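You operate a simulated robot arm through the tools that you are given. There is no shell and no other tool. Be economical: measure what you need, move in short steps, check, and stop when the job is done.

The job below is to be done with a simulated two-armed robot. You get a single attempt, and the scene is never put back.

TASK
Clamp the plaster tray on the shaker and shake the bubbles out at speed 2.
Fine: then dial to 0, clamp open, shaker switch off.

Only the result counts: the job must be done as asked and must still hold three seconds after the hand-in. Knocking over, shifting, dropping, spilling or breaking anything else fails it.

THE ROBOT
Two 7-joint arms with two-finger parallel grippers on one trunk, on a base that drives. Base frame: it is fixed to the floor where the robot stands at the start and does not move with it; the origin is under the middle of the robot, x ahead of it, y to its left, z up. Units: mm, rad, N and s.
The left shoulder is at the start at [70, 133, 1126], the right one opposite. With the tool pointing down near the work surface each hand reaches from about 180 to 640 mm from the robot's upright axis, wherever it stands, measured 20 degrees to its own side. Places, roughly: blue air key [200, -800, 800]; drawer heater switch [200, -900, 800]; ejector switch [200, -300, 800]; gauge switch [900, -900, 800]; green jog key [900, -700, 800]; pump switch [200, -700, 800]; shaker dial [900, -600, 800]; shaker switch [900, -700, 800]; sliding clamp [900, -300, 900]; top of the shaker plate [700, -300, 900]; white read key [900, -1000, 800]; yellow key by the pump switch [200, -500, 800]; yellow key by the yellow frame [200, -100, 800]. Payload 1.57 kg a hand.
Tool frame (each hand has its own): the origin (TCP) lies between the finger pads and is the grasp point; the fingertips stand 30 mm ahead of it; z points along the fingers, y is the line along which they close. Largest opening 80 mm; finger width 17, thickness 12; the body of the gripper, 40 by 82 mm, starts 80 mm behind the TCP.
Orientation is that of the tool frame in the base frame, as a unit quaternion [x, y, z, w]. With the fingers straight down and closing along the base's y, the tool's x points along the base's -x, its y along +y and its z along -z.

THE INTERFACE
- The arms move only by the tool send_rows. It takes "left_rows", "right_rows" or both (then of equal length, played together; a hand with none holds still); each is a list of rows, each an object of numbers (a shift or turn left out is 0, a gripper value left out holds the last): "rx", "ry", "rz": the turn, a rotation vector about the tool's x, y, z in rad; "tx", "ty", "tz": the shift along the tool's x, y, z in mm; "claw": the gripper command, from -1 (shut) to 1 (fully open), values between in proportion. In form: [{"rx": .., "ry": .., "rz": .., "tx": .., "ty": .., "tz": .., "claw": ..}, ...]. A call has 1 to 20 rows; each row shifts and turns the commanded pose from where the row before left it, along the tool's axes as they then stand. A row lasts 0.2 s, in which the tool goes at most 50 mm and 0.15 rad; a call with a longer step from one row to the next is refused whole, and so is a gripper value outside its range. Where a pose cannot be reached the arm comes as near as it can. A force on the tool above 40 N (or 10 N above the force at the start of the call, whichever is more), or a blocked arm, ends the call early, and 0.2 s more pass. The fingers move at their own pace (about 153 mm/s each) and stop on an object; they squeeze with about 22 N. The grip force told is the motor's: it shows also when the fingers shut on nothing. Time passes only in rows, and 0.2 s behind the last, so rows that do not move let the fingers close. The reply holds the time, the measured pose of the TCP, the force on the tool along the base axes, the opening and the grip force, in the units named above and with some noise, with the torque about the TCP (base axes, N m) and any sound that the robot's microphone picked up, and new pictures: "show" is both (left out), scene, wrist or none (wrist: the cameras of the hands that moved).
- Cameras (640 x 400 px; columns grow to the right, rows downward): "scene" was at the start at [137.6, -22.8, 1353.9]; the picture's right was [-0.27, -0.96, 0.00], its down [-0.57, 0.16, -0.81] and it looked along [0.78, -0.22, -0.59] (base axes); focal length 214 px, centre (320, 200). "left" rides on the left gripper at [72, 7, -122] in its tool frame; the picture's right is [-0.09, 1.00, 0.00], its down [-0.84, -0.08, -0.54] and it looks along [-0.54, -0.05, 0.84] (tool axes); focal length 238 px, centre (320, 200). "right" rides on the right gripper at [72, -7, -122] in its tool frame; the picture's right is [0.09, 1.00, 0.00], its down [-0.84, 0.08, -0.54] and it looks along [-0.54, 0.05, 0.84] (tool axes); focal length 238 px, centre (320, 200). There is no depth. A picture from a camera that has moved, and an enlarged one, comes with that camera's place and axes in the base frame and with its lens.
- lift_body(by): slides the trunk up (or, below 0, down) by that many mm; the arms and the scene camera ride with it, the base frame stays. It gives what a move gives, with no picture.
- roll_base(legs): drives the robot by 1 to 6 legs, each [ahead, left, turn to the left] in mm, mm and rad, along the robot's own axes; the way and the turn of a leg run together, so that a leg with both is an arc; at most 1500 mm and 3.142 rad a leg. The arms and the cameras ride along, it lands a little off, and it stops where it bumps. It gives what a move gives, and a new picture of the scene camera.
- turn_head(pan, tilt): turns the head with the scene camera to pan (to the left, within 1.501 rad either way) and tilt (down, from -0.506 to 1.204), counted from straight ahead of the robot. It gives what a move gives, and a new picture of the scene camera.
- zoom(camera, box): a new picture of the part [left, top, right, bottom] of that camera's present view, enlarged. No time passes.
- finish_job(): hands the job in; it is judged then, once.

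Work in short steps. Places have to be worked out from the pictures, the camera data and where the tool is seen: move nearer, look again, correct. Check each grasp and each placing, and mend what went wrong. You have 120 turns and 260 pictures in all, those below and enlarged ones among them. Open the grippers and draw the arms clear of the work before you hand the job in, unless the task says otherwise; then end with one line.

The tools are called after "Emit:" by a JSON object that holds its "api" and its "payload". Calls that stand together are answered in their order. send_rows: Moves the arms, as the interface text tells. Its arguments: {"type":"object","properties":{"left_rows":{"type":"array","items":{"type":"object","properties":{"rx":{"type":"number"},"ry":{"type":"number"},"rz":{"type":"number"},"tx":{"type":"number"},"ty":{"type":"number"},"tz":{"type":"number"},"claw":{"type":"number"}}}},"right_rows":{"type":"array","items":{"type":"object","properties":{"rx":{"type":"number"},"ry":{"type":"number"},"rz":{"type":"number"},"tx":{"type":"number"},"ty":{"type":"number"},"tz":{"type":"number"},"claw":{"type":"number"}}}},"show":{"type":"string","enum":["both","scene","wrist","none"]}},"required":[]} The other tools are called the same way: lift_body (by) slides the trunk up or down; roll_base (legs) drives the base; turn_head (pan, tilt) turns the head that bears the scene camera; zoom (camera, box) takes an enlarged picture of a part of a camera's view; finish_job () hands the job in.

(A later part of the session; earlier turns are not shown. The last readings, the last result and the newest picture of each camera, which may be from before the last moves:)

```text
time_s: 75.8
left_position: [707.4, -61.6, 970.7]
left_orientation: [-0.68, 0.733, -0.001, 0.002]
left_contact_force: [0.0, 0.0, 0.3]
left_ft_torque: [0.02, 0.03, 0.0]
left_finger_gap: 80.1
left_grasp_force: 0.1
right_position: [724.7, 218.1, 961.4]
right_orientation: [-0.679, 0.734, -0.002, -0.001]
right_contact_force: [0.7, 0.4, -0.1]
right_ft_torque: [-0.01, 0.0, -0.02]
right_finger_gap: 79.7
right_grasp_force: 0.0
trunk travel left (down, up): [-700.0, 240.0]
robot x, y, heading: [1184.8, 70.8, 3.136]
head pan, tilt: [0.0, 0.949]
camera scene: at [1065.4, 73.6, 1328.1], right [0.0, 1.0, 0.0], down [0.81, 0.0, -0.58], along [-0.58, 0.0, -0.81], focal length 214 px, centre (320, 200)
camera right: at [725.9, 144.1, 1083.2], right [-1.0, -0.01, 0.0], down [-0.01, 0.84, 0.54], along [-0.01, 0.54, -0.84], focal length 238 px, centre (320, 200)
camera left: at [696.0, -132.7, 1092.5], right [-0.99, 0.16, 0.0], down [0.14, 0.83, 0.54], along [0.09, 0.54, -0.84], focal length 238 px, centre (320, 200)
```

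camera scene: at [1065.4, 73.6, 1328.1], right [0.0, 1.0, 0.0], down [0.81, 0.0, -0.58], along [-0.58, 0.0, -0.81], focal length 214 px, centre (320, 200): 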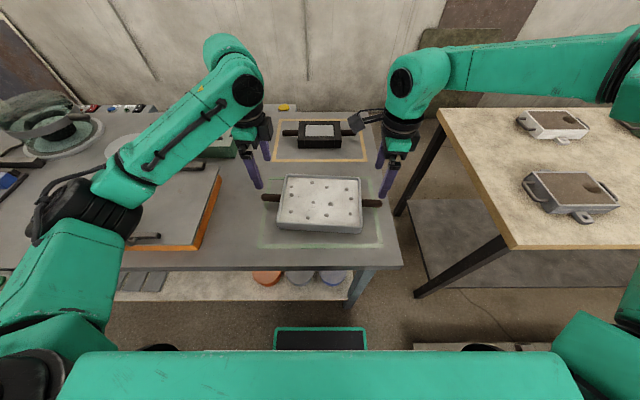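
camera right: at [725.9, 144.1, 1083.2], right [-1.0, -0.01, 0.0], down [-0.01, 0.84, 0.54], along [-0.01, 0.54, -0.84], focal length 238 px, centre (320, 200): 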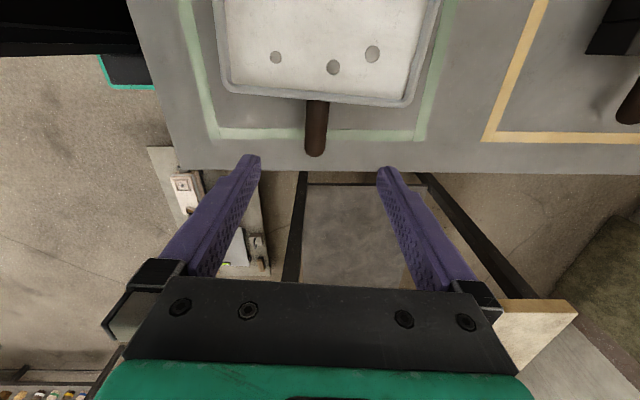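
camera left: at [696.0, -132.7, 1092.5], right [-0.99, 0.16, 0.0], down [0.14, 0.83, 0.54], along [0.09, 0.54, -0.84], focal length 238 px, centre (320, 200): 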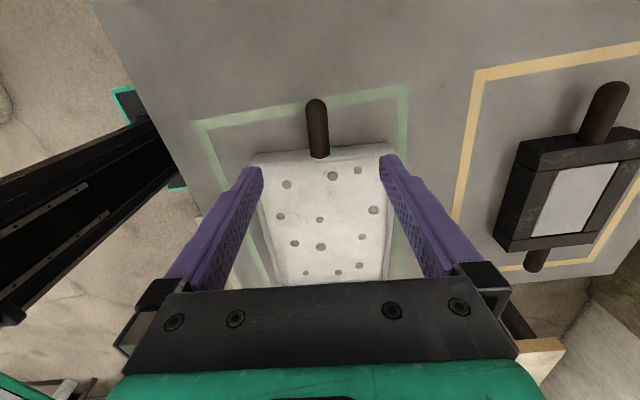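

Wrist views confirm handles: left mid ≈(711, −60), right mid ≈(728, 213). I descend to z≈857 (tips ≈10 mm above the table).

Emit:
{"api": "send_rows", "payload": {"left_rows": [{"ty": -3, "tz": 19}, {"tz": 19}, {"tz": 19}, {"tz": 19}, {"tz": 19}, {"tz": 18.7}], "right_rows": [{"ty": -3, "tx": 3, "tz": 17.4}, {"tz": 17.4}, {"tz": 17.4}, {"tz": 17.4}, {"tz": 17.4}, {"tz": 17.4}]}}

```text
time_s: 77.2
left_position: [711.4, -61.5, 857.8]
left_orientation: [-0.681, 0.732, 0.001, 0.001]
left_contact_force: [0.1, 0.8, -0.6]
left_ft_torque: [0.03, 0.02, -0.04]
left_finger_gap: 80.1
left_grasp_force: 0.1
right_position: [729.3, 216.3, 860.4]
right_orientation: [-0.679, 0.735, -0.001, -0.001]
right_contact_force: [0.2, -0.7, 0.8]
right_ft_torque: [0.01, -0.01, 0.0]
right_finger_gap: 79.8
right_grasp_force: 0.1
trunk travel left (down, up): [-700.0, 240.0]
robot x, y, heading: [1188.2, 73.2, 3.142]
head pan, tilt: [0.0, 0.949]
camera scene: at [1066.5, 73.8, 1328.2], right [0.0, 1.0, 0.0], down [0.81, 0.0, -0.58], along [-0.58, 0.0, -0.81], focal length 214 px, centre (320, 200)
camera right: at [730.6, 142.1, 982.6], right [-1.0, -0.01, 0.0], down [-0.01, 0.84, 0.54], along [-0.01, 0.54, -0.84], focal length 238 px, centre (320, 200)
camera left: at [700.3, -133.7, 979.0], right [-0.99, 0.16, 0.0], down [0.14, 0.83, 0.54], along [0.09, 0.54, -0.84], focal length 238 px, centre (320, 200)
```

scene: 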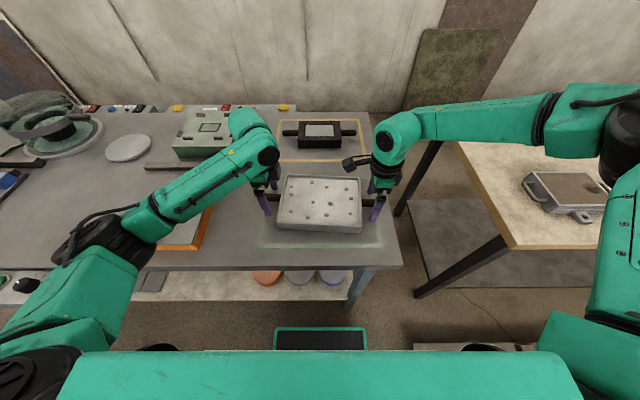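
right: 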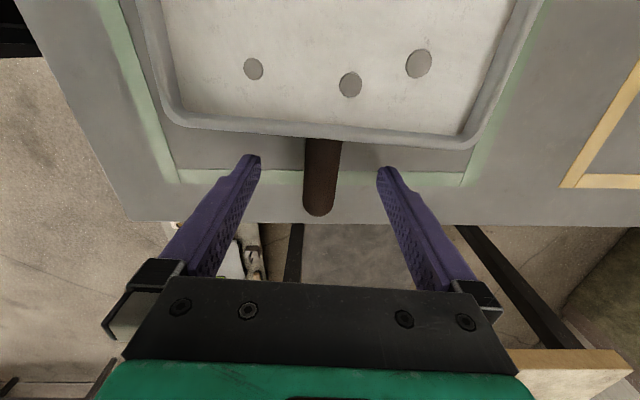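
left: 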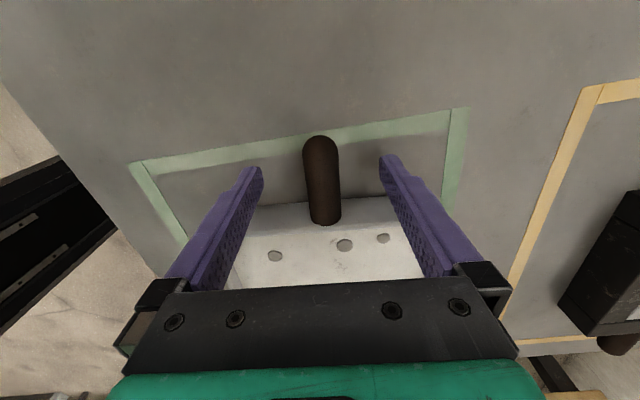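

Handles lie between the fingers. I lower 3–4 mm more and close both.

Emit:
{"api": "send_rows", "payload": {"left_rows": [{"tz": 3}, {"claw": -1}, {"claw": -1}, {"claw": -1}, {"claw": -1}], "right_rows": [{"tz": 5}, {"claw": -1}, {"claw": -1}, {"claw": -1}, {"claw": -1}], "show": "wrist"}}

```text
time_s: 78.4
left_position: [709.5, -61.4, 854.2]
left_orientation: [-0.681, 0.733, 0.0, 0.0]
left_contact_force: [-2.1, 1.3, 0.2]
left_ft_torque: [0.09, 0.03, 0.01]
left_finger_gap: 21.8
left_grasp_force: 22.4
right_position: [730.7, 216.2, 854.4]
right_orientation: [-0.679, 0.734, -0.001, -0.001]
right_contact_force: [-1.4, 0.8, 2.1]
right_ft_torque: [-0.04, 0.04, 0.14]
right_finger_gap: 21.8
right_grasp_force: 22.4
trunk travel left (down, up): [-700.0, 240.0]
robot x, y, heading: [1185.0, 72.8, 3.137]
head pan, tilt: [0.0, 0.949]
camera right: at [730.8, 141.9, 977.8], right [-1.0, -0.01, 0.0], down [-0.01, 0.84, 0.54], along [-0.01, 0.54, -0.84], focal length 238 px, centre (320, 200)
camera left: at [699.8, -133.0, 976.5], right [-0.99, 0.16, 0.0], down [0.14, 0.83, 0.54], along [0.09, 0.54, -0.84], focal length 238 px, centre (320, 200)
```

right: 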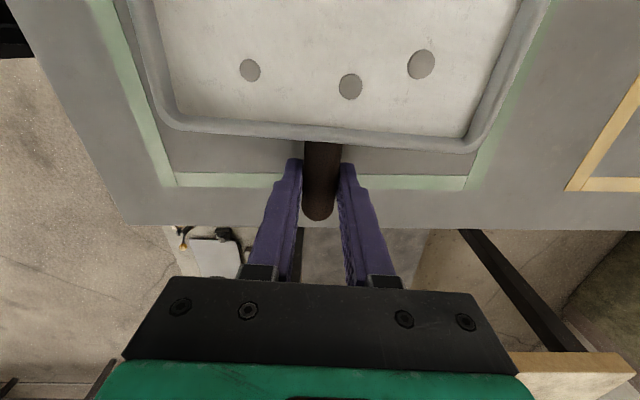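
left: 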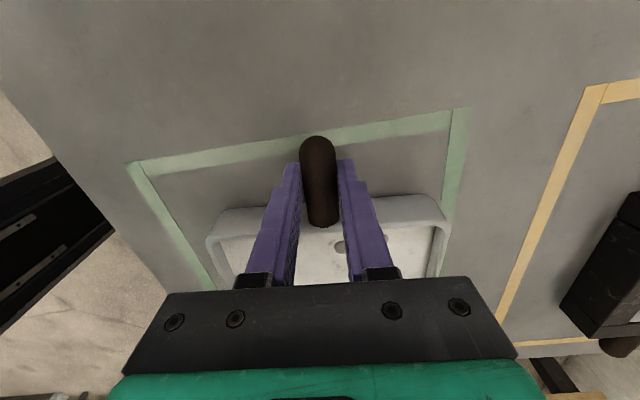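

Both grips hold 22 mm handles. I lift together 40 mm and check load and level.

Emit:
{"api": "send_rows", "payload": {"left_rows": [{"tz": -4}, {"tz": -8}, {"tz": -10}, {"tz": -10}, {"tz": -8}, {}], "right_rows": [{"tz": -4}, {"tz": -8}, {"tz": -10}, {"tz": -10}, {"tz": -8}, {}]}}

```text
time_s: 79.8
left_position: [710.4, -62.1, 893.8]
left_orientation: [-0.681, 0.732, 0.0, 0.0]
left_contact_force: [0.4, -1.0, -0.7]
left_ft_torque: [0.01, 0.0, 0.0]
left_finger_gap: 0.0
left_grasp_force: 21.2
right_position: [730.7, 213.7, 896.2]
right_orientation: [-0.678, 0.735, 0.0, -0.002]
right_contact_force: [0.4, -0.2, 0.6]
right_ft_torque: [0.03, 0.0, -0.01]
right_finger_gap: 0.0
right_grasp_force: 21.2
trunk travel left (down, up): [-700.0, 240.0]
robot x, y, heading: [1187.1, 72.7, 3.133]
head pan, tilt: [0.0, 0.949]
camera scene: at [1067.3, 73.7, 1328.3], right [0.0, 1.0, 0.0], down [0.81, 0.0, -0.58], along [-0.58, 0.0, -0.81], focal length 214 px, centre (320, 200)
camera right: at [731.5, 139.7, 1017.8], right [-1.0, -0.01, 0.0], down [-0.01, 0.84, 0.54], along [-0.01, 0.54, -0.84], focal length 238 px, centre (320, 200)
camera left: at [699.9, -134.3, 1016.3], right [-0.99, 0.16, 0.0], down [0.14, 0.83, 0.54], along [0.09, 0.54, -0.84], focal length 238 px, centre (320, 200)
```

scene: 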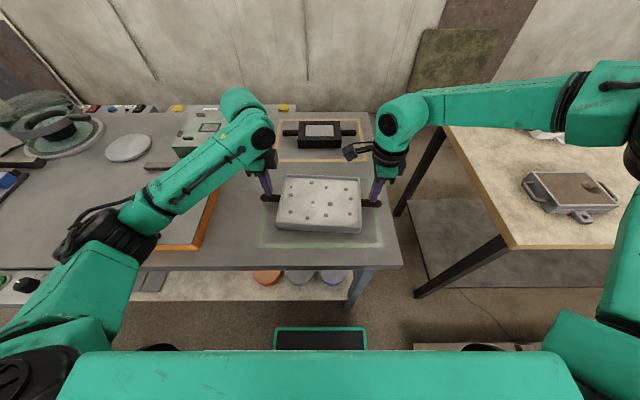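
right: 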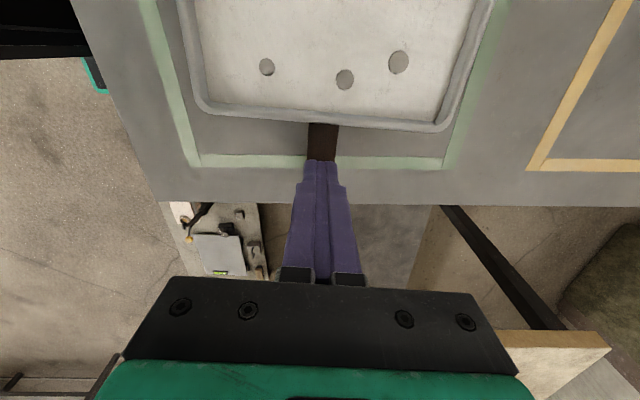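
left: 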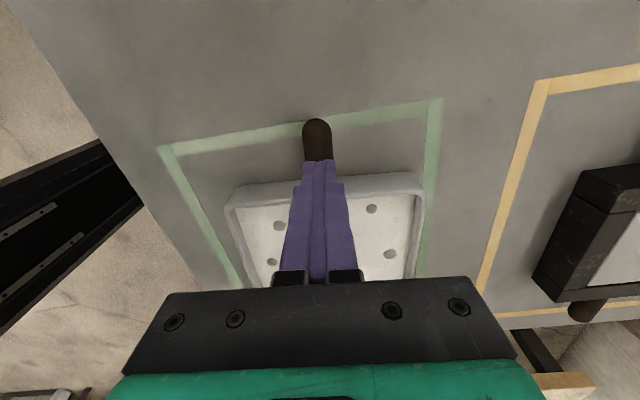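

The fingers slipped off upward; the tray stayed put. I reopen, go back down lower (tips almost on the table) and regrip deeper.

Emit:
{"api": "send_rows", "payload": {"left_rows": [{"claw": 1}, {"claw": 1}, {"tz": 14}, {"tz": 14}, {"tz": 10}, {"tz": 4}, {}], "right_rows": [{"claw": 1}, {"claw": 1}, {"tz": 14}, {"tz": 14}, {"tz": 10}, {"tz": 5}, {}], "show": "wrist"}}

```text
time_s: 81.4
left_position: [710.8, -61.9, 852.4]
left_orientation: [-0.681, 0.732, 0.0, 0.0]
left_contact_force: [0.8, -0.8, 0.7]
left_ft_torque: [-0.02, -0.03, -0.02]
left_finger_gap: 79.9
left_grasp_force: 0.1
right_position: [732.0, 213.8, 850.1]
right_orientation: [-0.679, 0.734, -0.001, -0.001]
right_contact_force: [0.0, -0.4, -0.3]
right_ft_torque: [0.0, -0.01, -0.01]
right_finger_gap: 80.0
right_grasp_force: 0.1
trunk travel left (down, up): [-700.0, 240.0]
robot x, y, heading: [1193.6, 68.4, 3.136]
head pan, tilt: [0.0, 0.949]
camera right: at [732.7, 140.1, 972.7], right [-1.0, -0.01, 0.0], down [-0.01, 0.84, 0.54], along [-0.01, 0.54, -0.84], focal length 238 px, centre (320, 200)
camera left: at [700.7, -133.7, 974.0], right [-0.99, 0.16, 0.0], down [0.14, 0.83, 0.54], along [0.09, 0.54, -0.84], focal length 238 px, centre (320, 200)
```

right: 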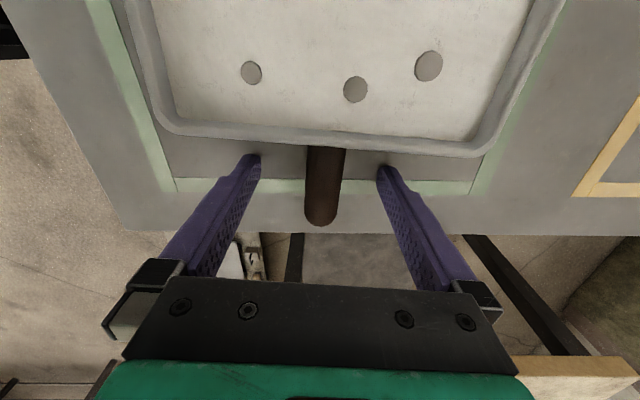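
left: 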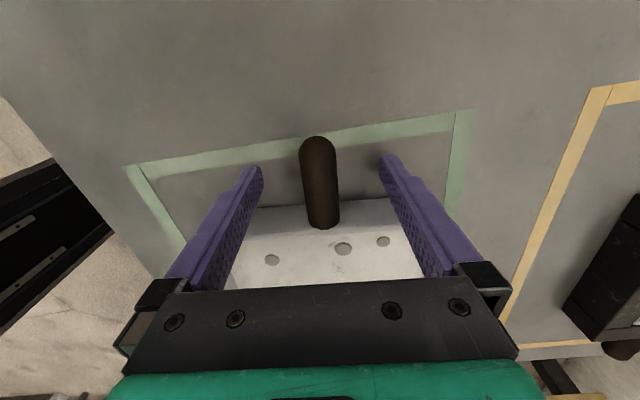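

No contact yet. I probe downward in 2 mm steps to find the table.

Emit:
{"api": "send_rows", "payload": {"left_rows": [{"tz": 2}, {"tz": 2}, {"tz": 2}, {}], "right_rows": [{"tz": 2}, {"tz": 1}, {"tz": 1}, {}], "show": "none"}}

Emit:
{"api": "send_rows", "payload": {"left_rows": [{"tz": 2}, {"tz": 2}, {"tz": 1}, {}], "right_rows": [{"tz": 2}, {"tz": 2}, {"tz": 1}, {}], "show": "none"}}

```text
time_s: 82.4
left_position: [713.6, -61.2, 850.5]
left_orientation: [-0.681, 0.732, 0.002, -0.002]
left_contact_force: [4.1, -2.2, 12.7]
left_ft_torque: [-0.12, -0.77, -0.08]
left_finger_gap: 80.3
left_grasp_force: 0.0
right_position: [732.5, 213.6, 850.7]
right_orientation: [-0.678, 0.735, 0.002, -0.004]
right_contact_force: [-1.1, 2.1, 10.1]
right_ft_torque: [0.1, -0.47, 0.14]
right_finger_gap: 79.0
right_grasp_force: 0.1
trunk travel left (down, up): [-700.0, 240.0]
robot x, y, heading: [1187.2, 75.8, 3.133]
head pan, tilt: [0.0, 0.949]
stopped in row 4 (right hand): the force on the tool passed its limit (the readings are from after the stop); the commanded pose is now the measured one
```

```text
time_s: 83.1
left_position: [712.7, -60.5, 850.6]
left_orientation: [-0.681, 0.732, 0.007, -0.005]
left_contact_force: [9.6, -2.8, 21.5]
left_ft_torque: [-0.25, -1.3, -0.18]
left_finger_gap: 80.0
left_grasp_force: 0.0
right_position: [733.3, 215.2, 851.6]
right_orientation: [-0.678, 0.735, 0.003, -0.011]
right_contact_force: [-0.6, 3.5, 17.5]
right_ft_torque: [0.2, -0.78, 0.27]
right_finger_gap: 78.6
right_grasp_force: 0.0
trunk travel left (down, up): [-700.0, 240.0]
robot x, y, heading: [1185.5, 73.7, 3.134]
head pan, tilt: [0.0, 0.949]
stopped in row 3 (left hand): the force on the tool passed its limit (the readings are from after the stop); the commanded pose is now the measured one
```

The table is touched at TCP ≈850.5, so tips are as low as possible. I ease 1.5 mm up, level the hands, and close fully before a tiny test lift.

Emit:
{"api": "send_rows", "payload": {"left_rows": [{"tz": -1.5}, {"claw": -1}, {"claw": -1}, {"claw": -1}, {"claw": -1}], "right_rows": [{"tz": -1.5}, {"claw": -1}, {"claw": -1}, {"claw": -1}, {"claw": -1}], "show": "wrist"}}

Emit:
{"api": "send_rows", "payload": {"left_rows": [{"tz": -1}, {"tz": -1}, {"tz": -1}, {}], "right_rows": [{"tz": -1}, {"tz": -1}, {"tz": -1}, {}], "show": "none"}}

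```text
time_s: 84.3
left_position: [713.0, -60.4, 850.5]
left_orientation: [-0.682, 0.731, 0.008, -0.004]
left_contact_force: [6.1, 4.4, 13.6]
left_ft_torque: [-0.1, -0.16, -0.04]
left_finger_gap: 21.7
left_grasp_force: 21.5
right_position: [731.7, 213.1, 850.2]
right_orientation: [-0.678, 0.735, 0.001, -0.009]
right_contact_force: [5.1, -3.6, 6.0]
right_ft_torque: [-0.19, 0.02, 0.11]
right_finger_gap: 21.7
right_grasp_force: 21.8
trunk travel left (down, up): [-700.0, 240.0]
robot x, y, heading: [1185.1, 71.5, 3.132]
head pan, tilt: [0.0, 0.949]
camera right: at [735.4, 140.6, 973.6], right [-1.0, -0.01, 0.01], down [0.0, 0.85, 0.53], along [-0.02, 0.53, -0.85], focal length 238 px, centre (320, 200)
camera left: at [703.4, -131.8, 971.4], right [-0.99, 0.16, 0.02], down [0.15, 0.83, 0.54], along [0.08, 0.54, -0.84], focal length 238 px, centre (320, 200)
```

right: 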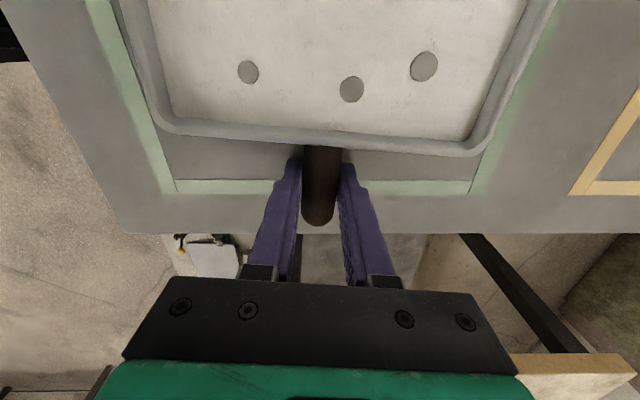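
left: 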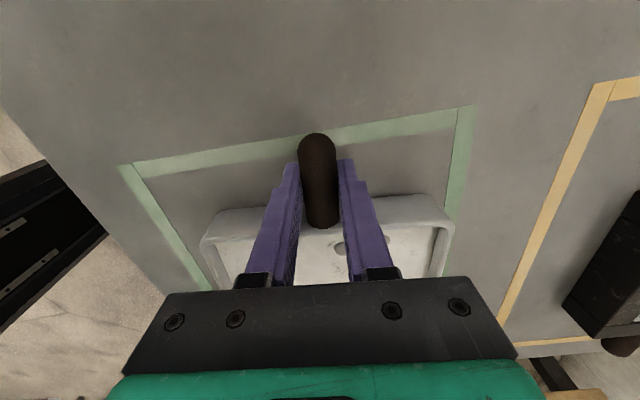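

```text
time_s: 85.3
left_position: [708.1, -59.3, 850.5]
left_orientation: [-0.682, 0.732, 0.004, -0.001]
left_contact_force: [5.8, 8.4, 4.2]
left_ft_torque: [0.22, -0.21, -0.05]
left_finger_gap: 21.8
left_grasp_force: 21.8
right_position: [728.4, 213.6, 851.1]
right_orientation: [-0.679, 0.734, 0.0, -0.007]
right_contact_force: [-0.7, -7.4, -0.5]
right_ft_torque: [0.37, 0.06, 0.14]
right_finger_gap: 21.6
right_grasp_force: 22.6
trunk travel left (down, up): [-700.0, 240.0]
robot x, y, heading: [1185.2, 73.1, 3.14]
head pan, tilt: [0.0, 0.949]
```

Emit:
{"api": "send_rows", "payload": {"left_rows": [{"tz": -1.5}, {"tz": -1.5}, {"tz": -1.5}, {}], "right_rows": [{"tz": -1.5}, {"tz": -1.5}, {"tz": -1.5}, {}], "show": "none"}}

Emit:
{"api": "send_rows", "payload": {"left_rows": [{"tz": -1.5}, {"tz": -1.5}, {"tz": -1.5}, {}], "right_rows": [{"tz": -1.5}, {"tz": -1.5}, {"tz": -1.5}, {}], "show": "wrist"}}

```text
time_s: 86.3
left_position: [706.6, -61.3, 852.5]
left_orientation: [-0.68, 0.733, 0.003, -0.001]
left_contact_force: [0.6, 13.4, -8.0]
left_ft_torque: [-0.26, 0.07, -0.05]
left_finger_gap: 21.8
left_grasp_force: 21.5
right_position: [728.4, 212.5, 854.7]
right_orientation: [-0.678, 0.735, -0.001, -0.007]
right_contact_force: [0.3, -14.1, -4.9]
right_ft_torque: [-0.2, 0.01, 0.16]
right_finger_gap: 21.8
right_grasp_force: 21.3
trunk travel left (down, up): [-700.0, 240.0]
robot x, y, heading: [1184.4, 69.9, 3.138]
head pan, tilt: [0.0, 0.949]
```

```text
time_s: 87.3
left_position: [707.0, -61.3, 858.9]
left_orientation: [-0.681, 0.732, 0.005, -0.002]
left_contact_force: [0.7, 12.6, -8.4]
left_ft_torque: [-0.26, 0.03, -0.11]
left_finger_gap: 21.7
left_grasp_force: 21.4
right_position: [729.0, 213.8, 859.5]
right_orientation: [-0.678, 0.735, -0.001, -0.007]
right_contact_force: [-0.3, -12.9, -3.0]
right_ft_torque: [-0.5, 0.07, 0.06]
right_finger_gap: 21.6
right_grasp_force: 22.0
trunk travel left (down, up): [-700.0, 240.0]
robot x, y, heading: [1186.3, 71.5, 3.135]
head pan, tilt: [0.0, 0.949]
camera right: at [730.0, 140.3, 981.9], right [-1.0, -0.01, 0.01], down [-0.01, 0.85, 0.53], along [-0.01, 0.53, -0.85], focal length 238 px, centre (320, 200)
camera left: at [698.0, -132.8, 980.0], right [-0.99, 0.16, 0.01], down [0.14, 0.83, 0.54], along [0.08, 0.54, -0.84], focal length 238 px, centre (320, 200)
```

right: 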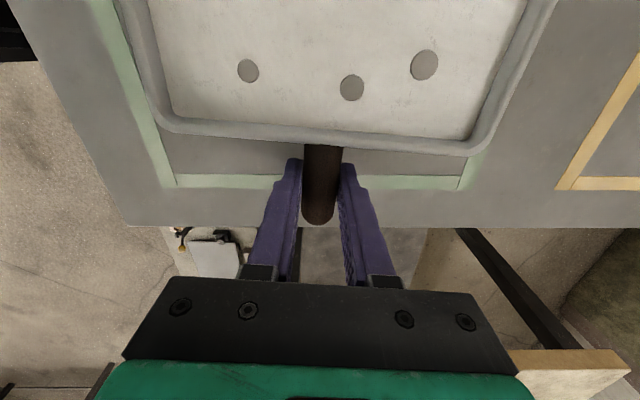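
left: 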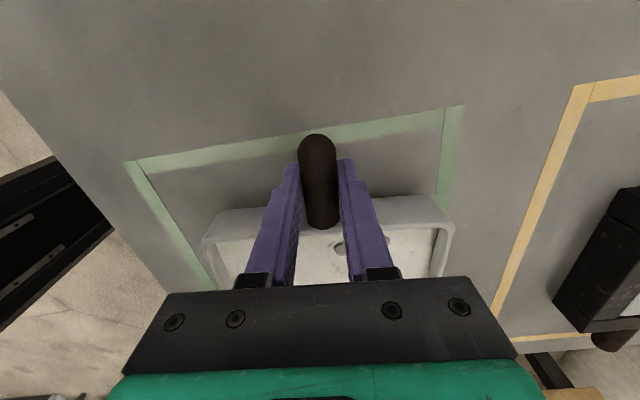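

It is lifting this time (forces ≈8 and 3 N down), but the hands are pulling apart with ≈13 N. I ease them inwards 1.5 mm each.

Emit:
{"api": "send_rows", "payload": {"left_rows": [{"tx": -0.75}, {"tx": -0.75}, {}], "right_rows": [{"tx": 0.75}, {"tx": 0.75}, {}], "show": "none"}}

```text
time_s: 88.1
left_position: [705.8, -60.9, 859.3]
left_orientation: [-0.683, 0.731, 0.002, -0.003]
left_contact_force: [0.1, -7.0, -4.7]
left_ft_torque: [0.38, -0.09, -0.27]
left_finger_gap: 21.7
left_grasp_force: 21.9
right_position: [728.0, 213.0, 858.8]
right_orientation: [-0.679, 0.734, 0.0, -0.004]
right_contact_force: [-0.3, 7.9, -6.2]
right_ft_torque: [-0.13, 0.05, 0.0]
right_finger_gap: 21.5
right_grasp_force: 22.1
trunk travel left (down, up): [-700.0, 240.0]
robot x, y, heading: [1186.2, 75.1, 3.134]
head pan, tilt: [0.0, 0.949]
```

Weight ≈11 N shared. I relax 0.5 mm each and lift slowly, in even 4 mm rows.

Emit:
{"api": "send_rows", "payload": {"left_rows": [{"tx": 0.5}, {"tz": -2}, {"tz": -3}, {"tz": -4}, {"tz": -4}, {"tz": -4}, {"tz": -3}, {}], "right_rows": [{"tx": -0.5}, {"tz": -2}, {"tz": -3}, {"tz": -4}, {"tz": -4}, {"tz": -4}, {"tz": -3}, {}], "show": "wrist"}}

```text
time_s: 89.9
left_position: [708.0, -61.0, 879.2]
left_orientation: [-0.681, 0.732, 0.004, -0.001]
left_contact_force: [-1.5, -14.8, -2.4]
left_ft_torque: [0.29, -0.03, -0.22]
left_finger_gap: 21.5
left_grasp_force: 22.2
right_position: [729.9, 212.9, 879.7]
right_orientation: [-0.678, 0.735, 0.0, -0.006]
right_contact_force: [0.3, 14.9, -7.8]
right_ft_torque: [0.39, -0.04, 0.01]
right_finger_gap: 21.9
right_grasp_force: 22.5
trunk travel left (down, up): [-700.0, 240.0]
robot x, y, heading: [1188.8, 71.5, 3.138]
head pan, tilt: [0.0, 0.949]
camera right: at [730.8, 139.5, 1002.4], right [-1.0, -0.01, 0.01], down [-0.01, 0.84, 0.53], along [-0.01, 0.53, -0.84], focal length 238 px, centre (320, 200)
camera left: at [697.7, -132.2, 999.9], right [-0.99, 0.16, 0.01], down [0.14, 0.83, 0.54], along [0.08, 0.54, -0.84], focal length 238 px, centre (320, 200)
```

right: 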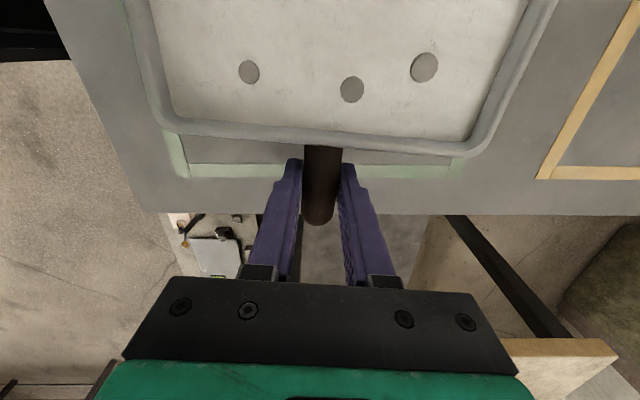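
left: 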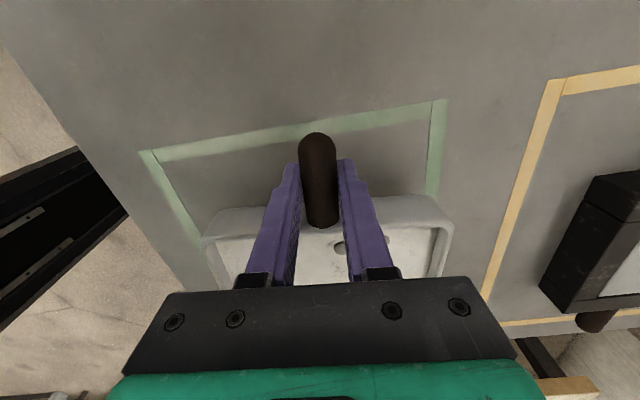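

Compression now ≈15 N; I relax ~1 mm each and lift further.

Emit:
{"api": "send_rows", "payload": {"left_rows": [{"tx": 0.5}, {"tx": 0.5}, {"tz": -3}, {"tz": -4}, {"tz": -4}, {"tz": -4}, {"tz": -4}, {"tz": -3}, {}], "right_rows": [{"tx": -0.5}, {"tx": -0.5}, {"tz": -3}, {"tz": -4}, {"tz": -4}, {"tz": -4}, {"tz": -4}, {"tz": -3}, {}], "show": "none"}}

```text
time_s: 91.9
left_position: [707.9, -59.5, 899.8]
left_orientation: [-0.681, 0.732, 0.005, 0.0]
left_contact_force: [1.0, 14.7, -6.0]
left_ft_torque: [-0.14, 0.03, -0.09]
left_finger_gap: 21.5
left_grasp_force: 21.8
right_position: [730.5, 213.5, 901.1]
right_orientation: [-0.679, 0.734, -0.001, -0.006]
right_contact_force: [-1.4, -15.0, -5.0]
right_ft_torque: [-0.09, -0.03, 0.04]
right_finger_gap: 21.8
right_grasp_force: 22.8
trunk travel left (down, up): [-700.0, 240.0]
robot x, y, heading: [1186.2, 69.6, 3.134]
head pan, tilt: [0.0, 0.949]
```

I relax 0.5 mm each inwards, then raise with the trunk, which keeps the hands in step.

Emit:
{"api": "send_rows", "payload": {"left_rows": [{"tx": -0.25}, {"tx": -0.25}, {}], "right_rows": [{"tx": 0.25}, {"tx": 0.25}, {}], "show": "none"}}

Emit:
{"api": "lift_body", "payload": {"by": 95}}

Emit:
{"api": "turn_head", "payload": {"pan": 0.3, "tilt": 0.9}}

```text
time_s: 92.7
left_position: [707.2, -60.3, 901.3]
left_orientation: [-0.681, 0.733, 0.004, -0.001]
left_contact_force: [0.7, 14.1, -8.8]
left_ft_torque: [-0.26, 0.0, -0.07]
left_finger_gap: 21.4
left_grasp_force: 22.3
right_position: [728.5, 211.9, 901.5]
right_orientation: [-0.678, 0.735, -0.001, -0.007]
right_contact_force: [-0.9, -15.0, -2.3]
right_ft_torque: [-0.51, 0.03, 0.06]
right_finger_gap: 21.7
right_grasp_force: 22.3
trunk travel left (down, up): [-700.0, 240.0]
robot x, y, heading: [1188.9, 72.1, 3.137]
head pan, tilt: [0.0, 0.949]
```

```text
time_s: 94.0
left_position: [706.5, -60.9, 996.2]
left_orientation: [-0.681, 0.733, 0.004, -0.001]
left_contact_force: [0.6, 15.2, -6.5]
left_ft_torque: [0.02, 0.03, -0.14]
left_finger_gap: 21.7
left_grasp_force: 21.3
right_position: [728.3, 212.1, 995.9]
right_orientation: [-0.679, 0.735, -0.001, -0.007]
right_contact_force: [-0.7, -14.6, -4.2]
right_ft_torque: [-0.36, 0.03, 0.08]
right_finger_gap: 21.8
right_grasp_force: 21.4
trunk travel left (down, up): [-795.0, 145.0]
robot x, y, heading: [1186.6, 68.5, 3.136]
head pan, tilt: [0.0, 0.949]
```

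```text
time_s: 94.8
left_position: [706.5, -59.8, 996.2]
left_orientation: [-0.681, 0.732, 0.004, 0.0]
left_contact_force: [1.3, 15.9, -6.3]
left_ft_torque: [0.08, 0.01, -0.15]
left_finger_gap: 21.8
left_grasp_force: 21.8
right_position: [727.8, 212.7, 995.6]
right_orientation: [-0.678, 0.735, -0.001, -0.006]
right_contact_force: [-1.8, -15.6, -5.0]
right_ft_torque: [-0.23, 0.03, 0.06]
right_finger_gap: 21.5
right_grasp_force: 21.6
trunk travel left (down, up): [-795.0, 145.0]
robot x, y, heading: [1185.0, 72.1, 3.134]
head pan, tilt: [0.3, 0.901]
camera scene: at [1065.2, 51.7, 1426.6], right [-0.29, 0.96, 0.0], down [0.75, 0.23, -0.62], along [-0.59, -0.18, -0.78], focal length 214 px, centre (320, 200)
```

scene: 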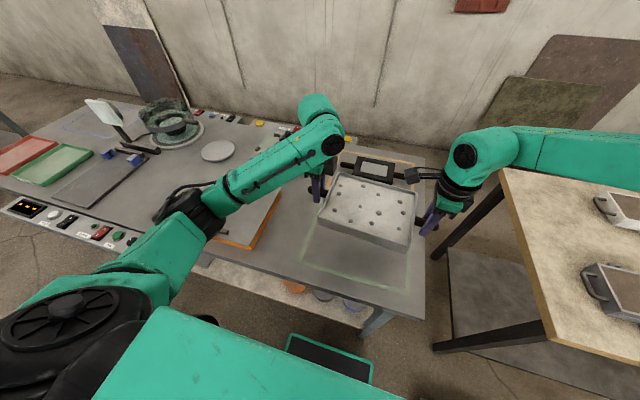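

Tray is up and level. I relax the internal pull a bit more before driving.

Emit:
{"api": "send_rows", "payload": {"left_rows": [{"tx": -0.3}, {"tx": -0.3}, {}], "right_rows": [{"tx": 0.3}, {"tx": 0.3}, {}], "show": "none"}}

```text
time_s: 95.6
left_position: [707.3, -60.0, 995.2]
left_orientation: [-0.682, 0.731, 0.003, -0.001]
left_contact_force: [0.7, 7.5, -5.6]
left_ft_torque: [0.37, -0.04, -0.14]
left_finger_gap: 21.7
left_grasp_force: 21.7
right_position: [727.4, 212.8, 995.4]
right_orientation: [-0.678, 0.735, 0.0, -0.006]
right_contact_force: [-0.3, -7.4, -5.8]
right_ft_torque: [-0.39, 0.05, 0.08]
right_finger_gap: 21.8
right_grasp_force: 22.5
trunk travel left (down, up): [-795.0, 145.0]
robot x, y, heading: [1185.6, 71.9, 3.138]
head pan, tilt: [0.3, 0.901]
```

Internal force is now ~7 N. I back off 60 mm, strafe 385 mm toward the shaker and turn 0.074 rad to square the tray to the plate.

Emit:
{"api": "roll_base", "payload": {"legs": [[-60, 0, 0], [0, 385, 0], [0, 0, 0.074]]}}

```text
time_s: 99.1
left_position: [775.7, -481.8, 996.5]
left_orientation: [0.709, -0.706, -0.003, 0.002]
left_contact_force: [-0.3, -16.6, -5.6]
left_ft_torque: [-0.24, 0.01, -0.11]
left_finger_gap: 21.6
left_grasp_force: 21.7
right_position: [776.5, -206.6, 996.8]
right_orientation: [-0.704, 0.71, -0.001, -0.006]
right_contact_force: [-0.6, 18.4, -5.2]
right_ft_torque: [0.14, -0.04, 0.11]
right_finger_gap: 21.7
right_grasp_force: 21.8
trunk travel left (down, up): [-795.0, 145.0]
robot x, y, heading: [1243.0, -310.3, -3.072]
head pan, tilt: [0.3, 0.901]
camera scene: at [1125.0, -342.2, 1426.7], right [-0.36, 0.93, 0.0], down [0.73, 0.28, -0.62], along [-0.58, -0.23, -0.78], focal length 214 px, centre (320, 200)
```

scene: 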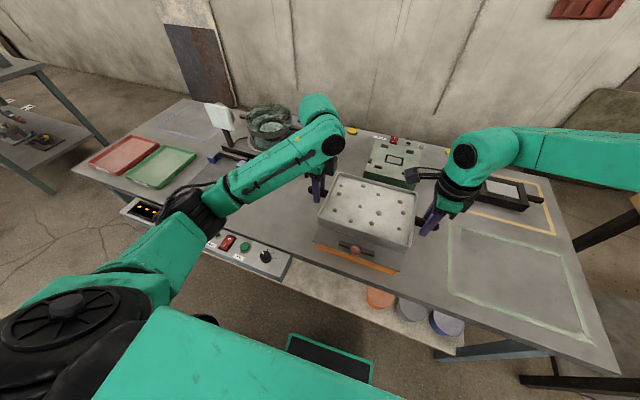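

Tray is now square, centred near (776, −344). I relax the compression and look straight at the shaker.

Emit:
{"api": "send_rows", "payload": {"left_rows": [{"tx": 0.25}, {"tx": 0.25}, {}], "right_rows": [{"tx": -0.25}, {"tx": -0.25}, {}], "show": "wrist"}}

Emit:
{"api": "turn_head", "payload": {"pan": 0.0, "tilt": 0.95}}

```text
time_s: 99.9
left_position: [776.9, -484.0, 996.5]
left_orientation: [0.708, -0.706, -0.003, 0.001]
left_contact_force: [-1.4, 6.2, -6.1]
left_ft_torque: [-0.38, -0.03, 0.09]
left_finger_gap: 21.7
left_grasp_force: 22.6
right_position: [777.3, -209.0, 995.3]
right_orientation: [-0.705, 0.709, -0.001, -0.006]
right_contact_force: [1.1, -6.4, -3.7]
right_ft_torque: [-0.06, 0.0, 0.31]
right_finger_gap: 21.8
right_grasp_force: 22.0
trunk travel left (down, up): [-795.0, 145.0]
robot x, y, heading: [1246.7, -315.5, -3.071]
head pan, tilt: [0.3, 0.901]
camera right: at [783.7, -282.6, 1118.6], right [-1.0, -0.09, 0.01], down [-0.07, 0.84, 0.54], along [-0.05, 0.53, -0.84], focal length 238 px, centre (320, 200)
camera left: at [772.9, -556.4, 1116.9], right [-1.0, 0.09, 0.01], down [0.08, 0.84, 0.54], along [0.04, 0.54, -0.84], focal length 238 px, centre (320, 200)
```

right: 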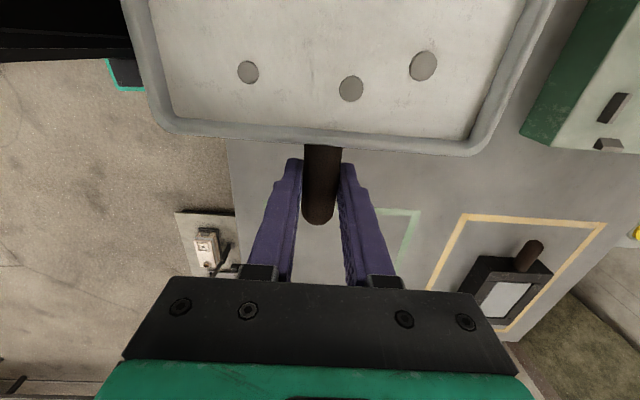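
left: 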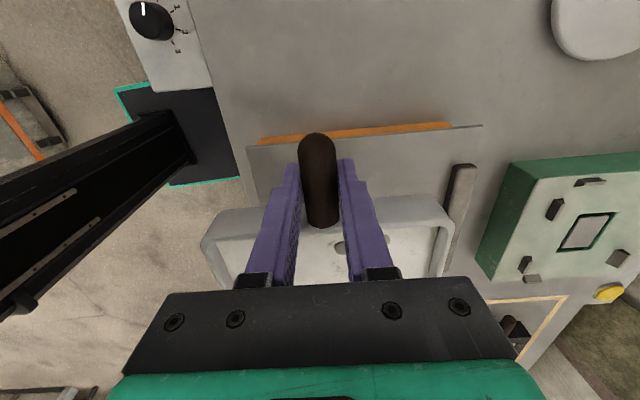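

```text
time_s: 100.7
left_position: [777.3, -484.6, 996.9]
left_orientation: [0.708, -0.706, -0.004, 0.001]
left_contact_force: [0.0, 8.5, -6.5]
left_ft_torque: [-0.15, 0.0, -0.05]
left_finger_gap: 21.8
left_grasp_force: 22.0
right_position: [776.6, -209.5, 995.2]
right_orientation: [-0.705, 0.709, -0.001, -0.006]
right_contact_force: [-0.5, -9.0, -4.4]
right_ft_torque: [-0.32, 0.0, 0.21]
right_finger_gap: 21.9
right_grasp_force: 22.2
trunk travel left (down, up): [-795.0, 145.0]
robot x, y, heading: [1249.4, -313.5, -3.07]
head pan, tilt: [0.0, 0.949]
camera scene: at [1122.9, -323.4, 1423.0], right [-0.07, 1.0, 0.0], down [0.81, 0.06, -0.58], along [-0.58, -0.04, -0.81], focal length 214 px, centre (320, 200)
```

scene: 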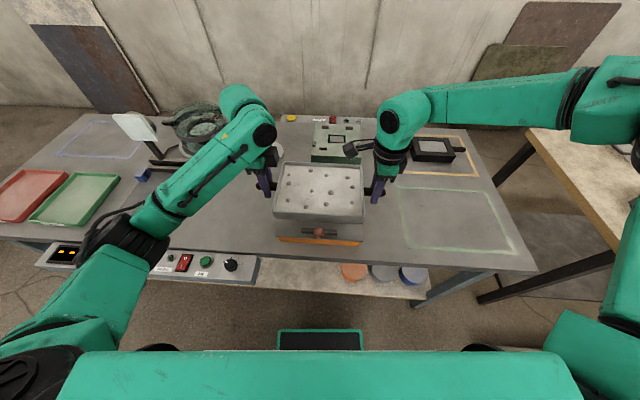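

The left wrist view puts the stop's inner face at x≈637 and plate left edge y≈−470; the tray (half-depth ≈75) should centre near (720, −343). I drive ~57 mm ahead.

Emit:
{"api": "roll_base", "payload": {"legs": [[57, -8, 0]]}}

Emit:
{"api": "send_rows", "payload": {"left_rows": [{}], "right_rows": [{}], "show": "wrist"}}

```text
time_s: 101.7
left_position: [726.3, -479.2, 998.9]
left_orientation: [0.707, -0.707, -0.006, 0.003]
left_contact_force: [1.4, 12.4, -7.0]
left_ft_torque: [0.04, 0.05, -0.03]
left_finger_gap: 21.6
left_grasp_force: 22.0
right_position: [725.0, -205.8, 998.2]
right_orientation: [-0.704, 0.71, 0.001, -0.008]
right_contact_force: [0.4, -11.4, -4.3]
right_ft_torque: [-0.31, 0.02, 0.08]
right_finger_gap: 21.8
right_grasp_force: 22.2
trunk travel left (down, up): [-795.0, 145.0]
robot x, y, heading: [1186.9, -312.1, -3.07]
head pan, tilt: [0.0, 0.949]
camera scene: at [1073.5, -320.0, 1423.8], right [-0.07, 1.0, 0.0], down [0.81, 0.06, -0.59], along [-0.58, -0.04, -0.81], focal length 214 px, centre (320, 200)
```

scene: 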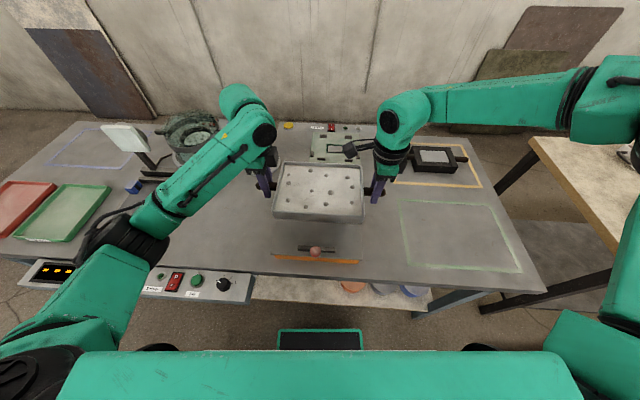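

```text
time_s: 102.1
left_position: [720.5, -477.9, 996.5]
left_orientation: [0.708, -0.707, -0.004, 0.002]
left_contact_force: [-0.1, 0.2, -5.4]
left_ft_torque: [0.18, -0.03, -0.08]
left_finger_gap: 22.0
left_grasp_force: 22.1
right_position: [719.8, -204.7, 994.8]
right_orientation: [-0.705, 0.709, -0.001, -0.005]
right_contact_force: [1.3, -0.7, -6.5]
right_ft_torque: [-0.06, 0.04, 0.12]
right_finger_gap: 21.3
right_grasp_force: 22.0
trunk travel left (down, up): [-795.0, 145.0]
robot x, y, heading: [1190.8, -309.5, -3.073]
head pan, tilt: [0.0, 0.949]
camera right: at [727.2, -278.2, 1118.5], right [-1.0, -0.09, 0.01], down [-0.07, 0.84, 0.54], along [-0.05, 0.53, -0.84], focal length 238 px, centre (320, 200)
camera left: at [716.2, -552.0, 1117.1], right [-1.0, 0.09, 0.01], down [0.08, 0.84, 0.54], along [0.04, 0.54, -0.84], focal length 238 px, centre (320, 200)
```

right: 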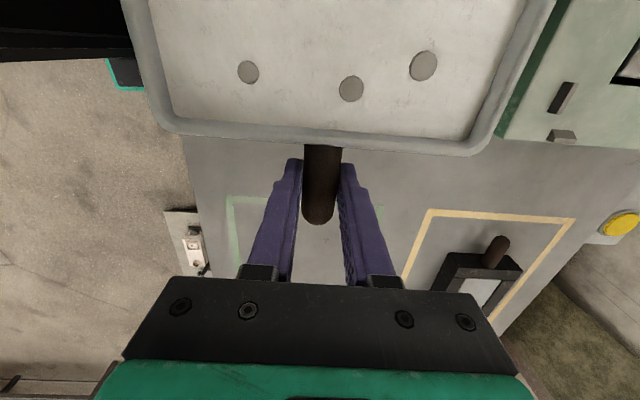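
left: 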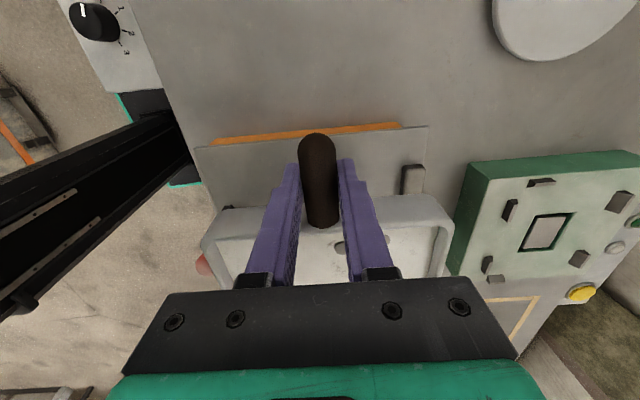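

Tray is centred over the plate with ~8 mm clear of the stop. I lower with the trunk by 90 mm and check.

Emit:
{"api": "lift_body", "payload": {"by": -88}}

Emit:
{"api": "send_rows", "payload": {"left_rows": [{}], "right_rows": [{}]}}

```text
time_s: 103.3
left_position: [720.7, -480.3, 908.6]
left_orientation: [0.708, -0.706, -0.003, 0.002]
left_contact_force: [-1.4, 1.2, -5.0]
left_ft_torque: [-0.08, 0.0, 0.02]
left_finger_gap: 21.7
left_grasp_force: 21.6
right_position: [720.2, -205.2, 908.1]
right_orientation: [-0.705, 0.709, -0.001, -0.005]
right_contact_force: [1.0, -1.9, -5.6]
right_ft_torque: [0.04, 0.01, 0.19]
right_finger_gap: 21.7
right_grasp_force: 22.0
trunk travel left (down, up): [-707.0, 233.0]
robot x, y, heading: [1191.0, -315.9, -3.069]
head pan, tilt: [0.0, 0.949]
```

```text
time_s: 103.7
left_position: [720.1, -479.6, 908.4]
left_orientation: [0.708, -0.706, -0.003, 0.001]
left_contact_force: [-1.2, 0.2, -5.8]
left_ft_torque: [-0.09, -0.02, -0.02]
left_finger_gap: 21.5
left_grasp_force: 21.8
right_position: [719.7, -205.5, 907.8]
right_orientation: [-0.705, 0.709, 0.0, -0.005]
right_contact_force: [0.4, -0.6, -5.7]
right_ft_torque: [0.06, -0.01, 0.23]
right_finger_gap: 21.5
right_grasp_force: 22.1
trunk travel left (down, up): [-707.0, 233.0]
robot x, y, heading: [1186.0, -307.6, -3.073]
head pan, tilt: [0.0, 0.949]
camera scene: at [1065.7, -319.5, 1335.0], right [-0.07, 1.0, 0.0], down [0.81, 0.06, -0.58], along [-0.58, -0.04, -0.81], focal length 214 px, centre (320, 200)
camera right: at [726.6, -278.2, 1030.4], right [-1.0, -0.09, 0.01], down [-0.07, 0.84, 0.54], along [-0.05, 0.53, -0.84], focal length 238 px, centre (320, 200)
camera left: at [715.8, -552.0, 1029.1], right [-1.0, 0.09, 0.01], down [0.08, 0.84, 0.54], along [0.04, 0.54, -0.84], focal length 238 px, centre (320, 200)
```

scene: 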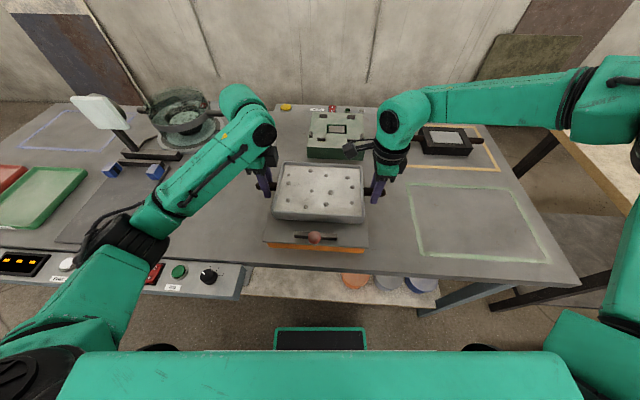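
right: 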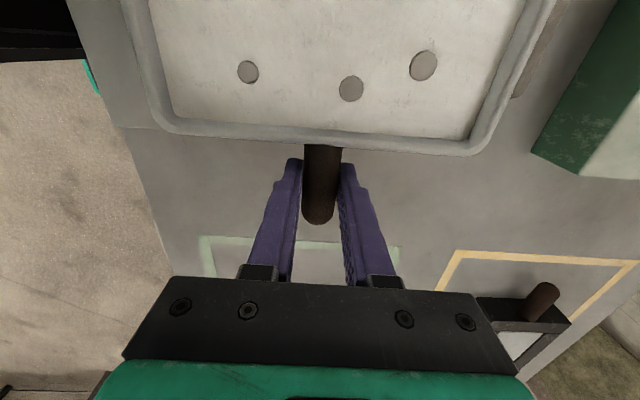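
left: 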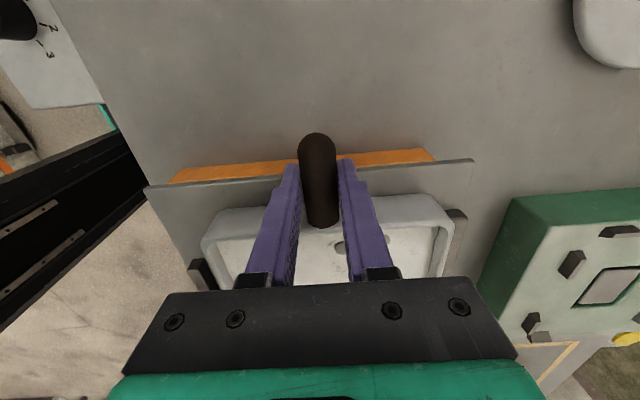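

Tray sits ~10 mm above the plate between stop and clamp. I lower gently until the load leaves the hands.

Emit:
{"api": "send_rows", "payload": {"left_rows": [{"tz": 2}, {"tz": 2}, {"tz": 2}, {"tz": 2}, {}], "right_rows": [{"tz": 2}, {"tz": 2}, {"tz": 2}, {"tz": 2}, {}], "show": "none"}}

Emit:
{"api": "send_rows", "payload": {"left_rows": [{"tz": 1.5}, {"tz": 1.5}, {}], "right_rows": [{"tz": 1.5}, {"tz": 1.5}, {}], "show": "wrist"}}

```text
time_s: 104.9
left_position: [721.4, -479.9, 901.5]
left_orientation: [0.708, -0.706, -0.004, 0.002]
left_contact_force: [-1.9, 2.0, -1.9]
left_ft_torque: [0.28, 0.06, -0.06]
left_finger_gap: 21.6
left_grasp_force: 21.6
right_position: [721.1, -205.2, 900.2]
right_orientation: [-0.705, 0.709, 0.001, -0.008]
right_contact_force: [-6.4, 0.5, 10.1]
right_ft_torque: [0.34, 0.11, 0.27]
right_finger_gap: 21.9
right_grasp_force: 22.1
trunk travel left (down, up): [-707.0, 233.0]
robot x, y, heading: [1186.9, -313.4, -3.064]
head pan, tilt: [0.0, 0.949]
```

```text
time_s: 105.7
left_position: [722.8, -479.0, 899.9]
left_orientation: [0.709, -0.705, -0.006, 0.004]
left_contact_force: [-5.2, -0.5, 12.1]
left_ft_torque: [-0.53, 0.08, -0.17]
left_finger_gap: 21.6
left_grasp_force: 22.2
right_position: [721.2, -205.9, 898.2]
right_orientation: [-0.704, 0.71, 0.0, -0.008]
right_contact_force: [-8.4, -2.6, 20.0]
right_ft_torque: [-0.13, 0.11, 0.14]
right_finger_gap: 21.9
right_grasp_force: 22.0
trunk travel left (down, up): [-707.0, 233.0]
robot x, y, heading: [1189.2, -314.1, -3.074]
head pan, tilt: [0.0, 0.949]
camera right: at [728.7, -278.1, 1021.1], right [-1.0, -0.09, 0.01], down [-0.07, 0.84, 0.53], along [-0.06, 0.53, -0.85], focal length 238 px, centre (320, 200)
camera left: at [717.9, -552.0, 1020.8], right [-1.0, 0.09, 0.01], down [0.08, 0.84, 0.54], along [0.04, 0.54, -0.84], focal length 238 px, centre (320, 200)
```

right: 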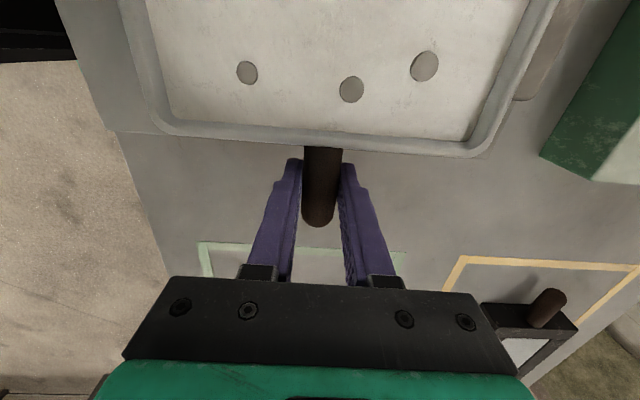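
left: 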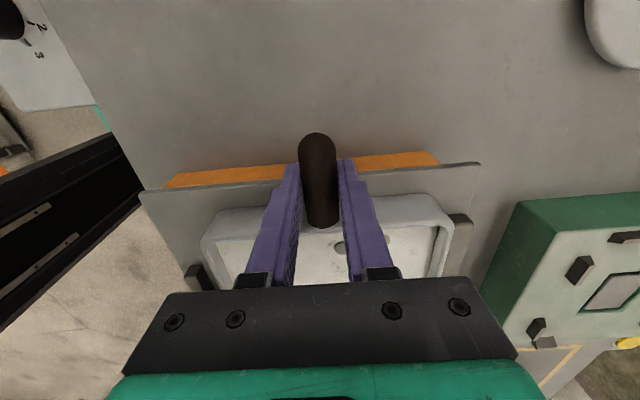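

The tray stands on the plate. I ease the down-pressure and slide it toward the stop until it touches.

Emit:
{"api": "send_rows", "payload": {"left_rows": [{"tz": -1.5}, {"ty": 1.5}, {"ty": 1.5}, {"ty": 1.5}, {}], "right_rows": [{"tz": -2}, {"ty": 1.5}, {"ty": 1.5}, {"ty": 1.5}, {}], "show": "none"}}

Emit:
{"api": "send_rows", "payload": {"left_rows": [{"ty": 1.5}, {"ty": 1.5}, {}], "right_rows": [{"ty": 1.5}, {"ty": 1.5}, {}], "show": "wrist"}}

```text
time_s: 106.9
left_position: [718.3, -478.9, 900.9]
left_orientation: [0.708, -0.706, -0.003, 0.003]
left_contact_force: [3.0, -0.7, 7.9]
left_ft_torque: [0.08, -0.06, 0.07]
left_finger_gap: 21.8
left_grasp_force: 22.0
right_position: [719.1, -205.2, 898.4]
right_orientation: [-0.705, 0.709, 0.001, -0.005]
right_contact_force: [1.2, 1.4, -6.3]
right_ft_torque: [0.52, -0.06, 0.21]
right_finger_gap: 21.8
right_grasp_force: 21.8
trunk travel left (down, up): [-707.0, 233.0]
robot x, y, heading: [1186.7, -313.1, -3.071]
head pan, tilt: [0.0, 0.949]
```

```text
time_s: 107.7
left_position: [716.9, -479.4, 900.4]
left_orientation: [0.709, -0.706, -0.003, 0.003]
left_contact_force: [-1.1, -5.1, -3.2]
left_ft_torque: [0.06, -0.06, 0.03]
left_finger_gap: 21.7
left_grasp_force: 22.2
right_position: [715.4, -205.1, 898.6]
right_orientation: [-0.705, 0.71, -0.001, -0.005]
right_contact_force: [12.8, 6.7, -2.5]
right_ft_torque: [-0.48, -0.12, 0.19]
right_finger_gap: 21.7
right_grasp_force: 22.3
trunk travel left (down, up): [-707.0, 233.0]
robot x, y, heading: [1185.2, -313.0, -3.073]
head pan, tilt: [0.0, 0.949]
camera right: at [722.7, -278.1, 1022.2], right [-1.0, -0.09, 0.01], down [-0.07, 0.84, 0.54], along [-0.05, 0.53, -0.84], focal length 238 px, centre (320, 200)
camera left: at [712.6, -551.4, 1021.3], right [-1.0, 0.09, 0.01], down [0.08, 0.84, 0.54], along [0.04, 0.54, -0.84], focal length 238 px, centre (320, 200)
```

right: 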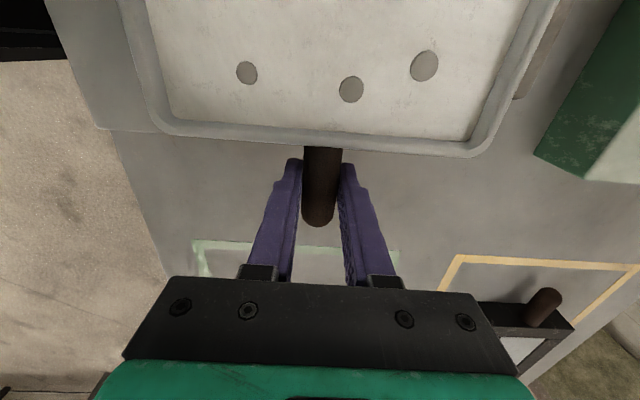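
left: 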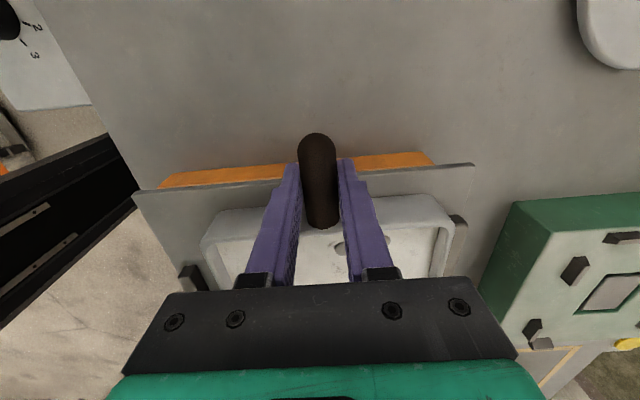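

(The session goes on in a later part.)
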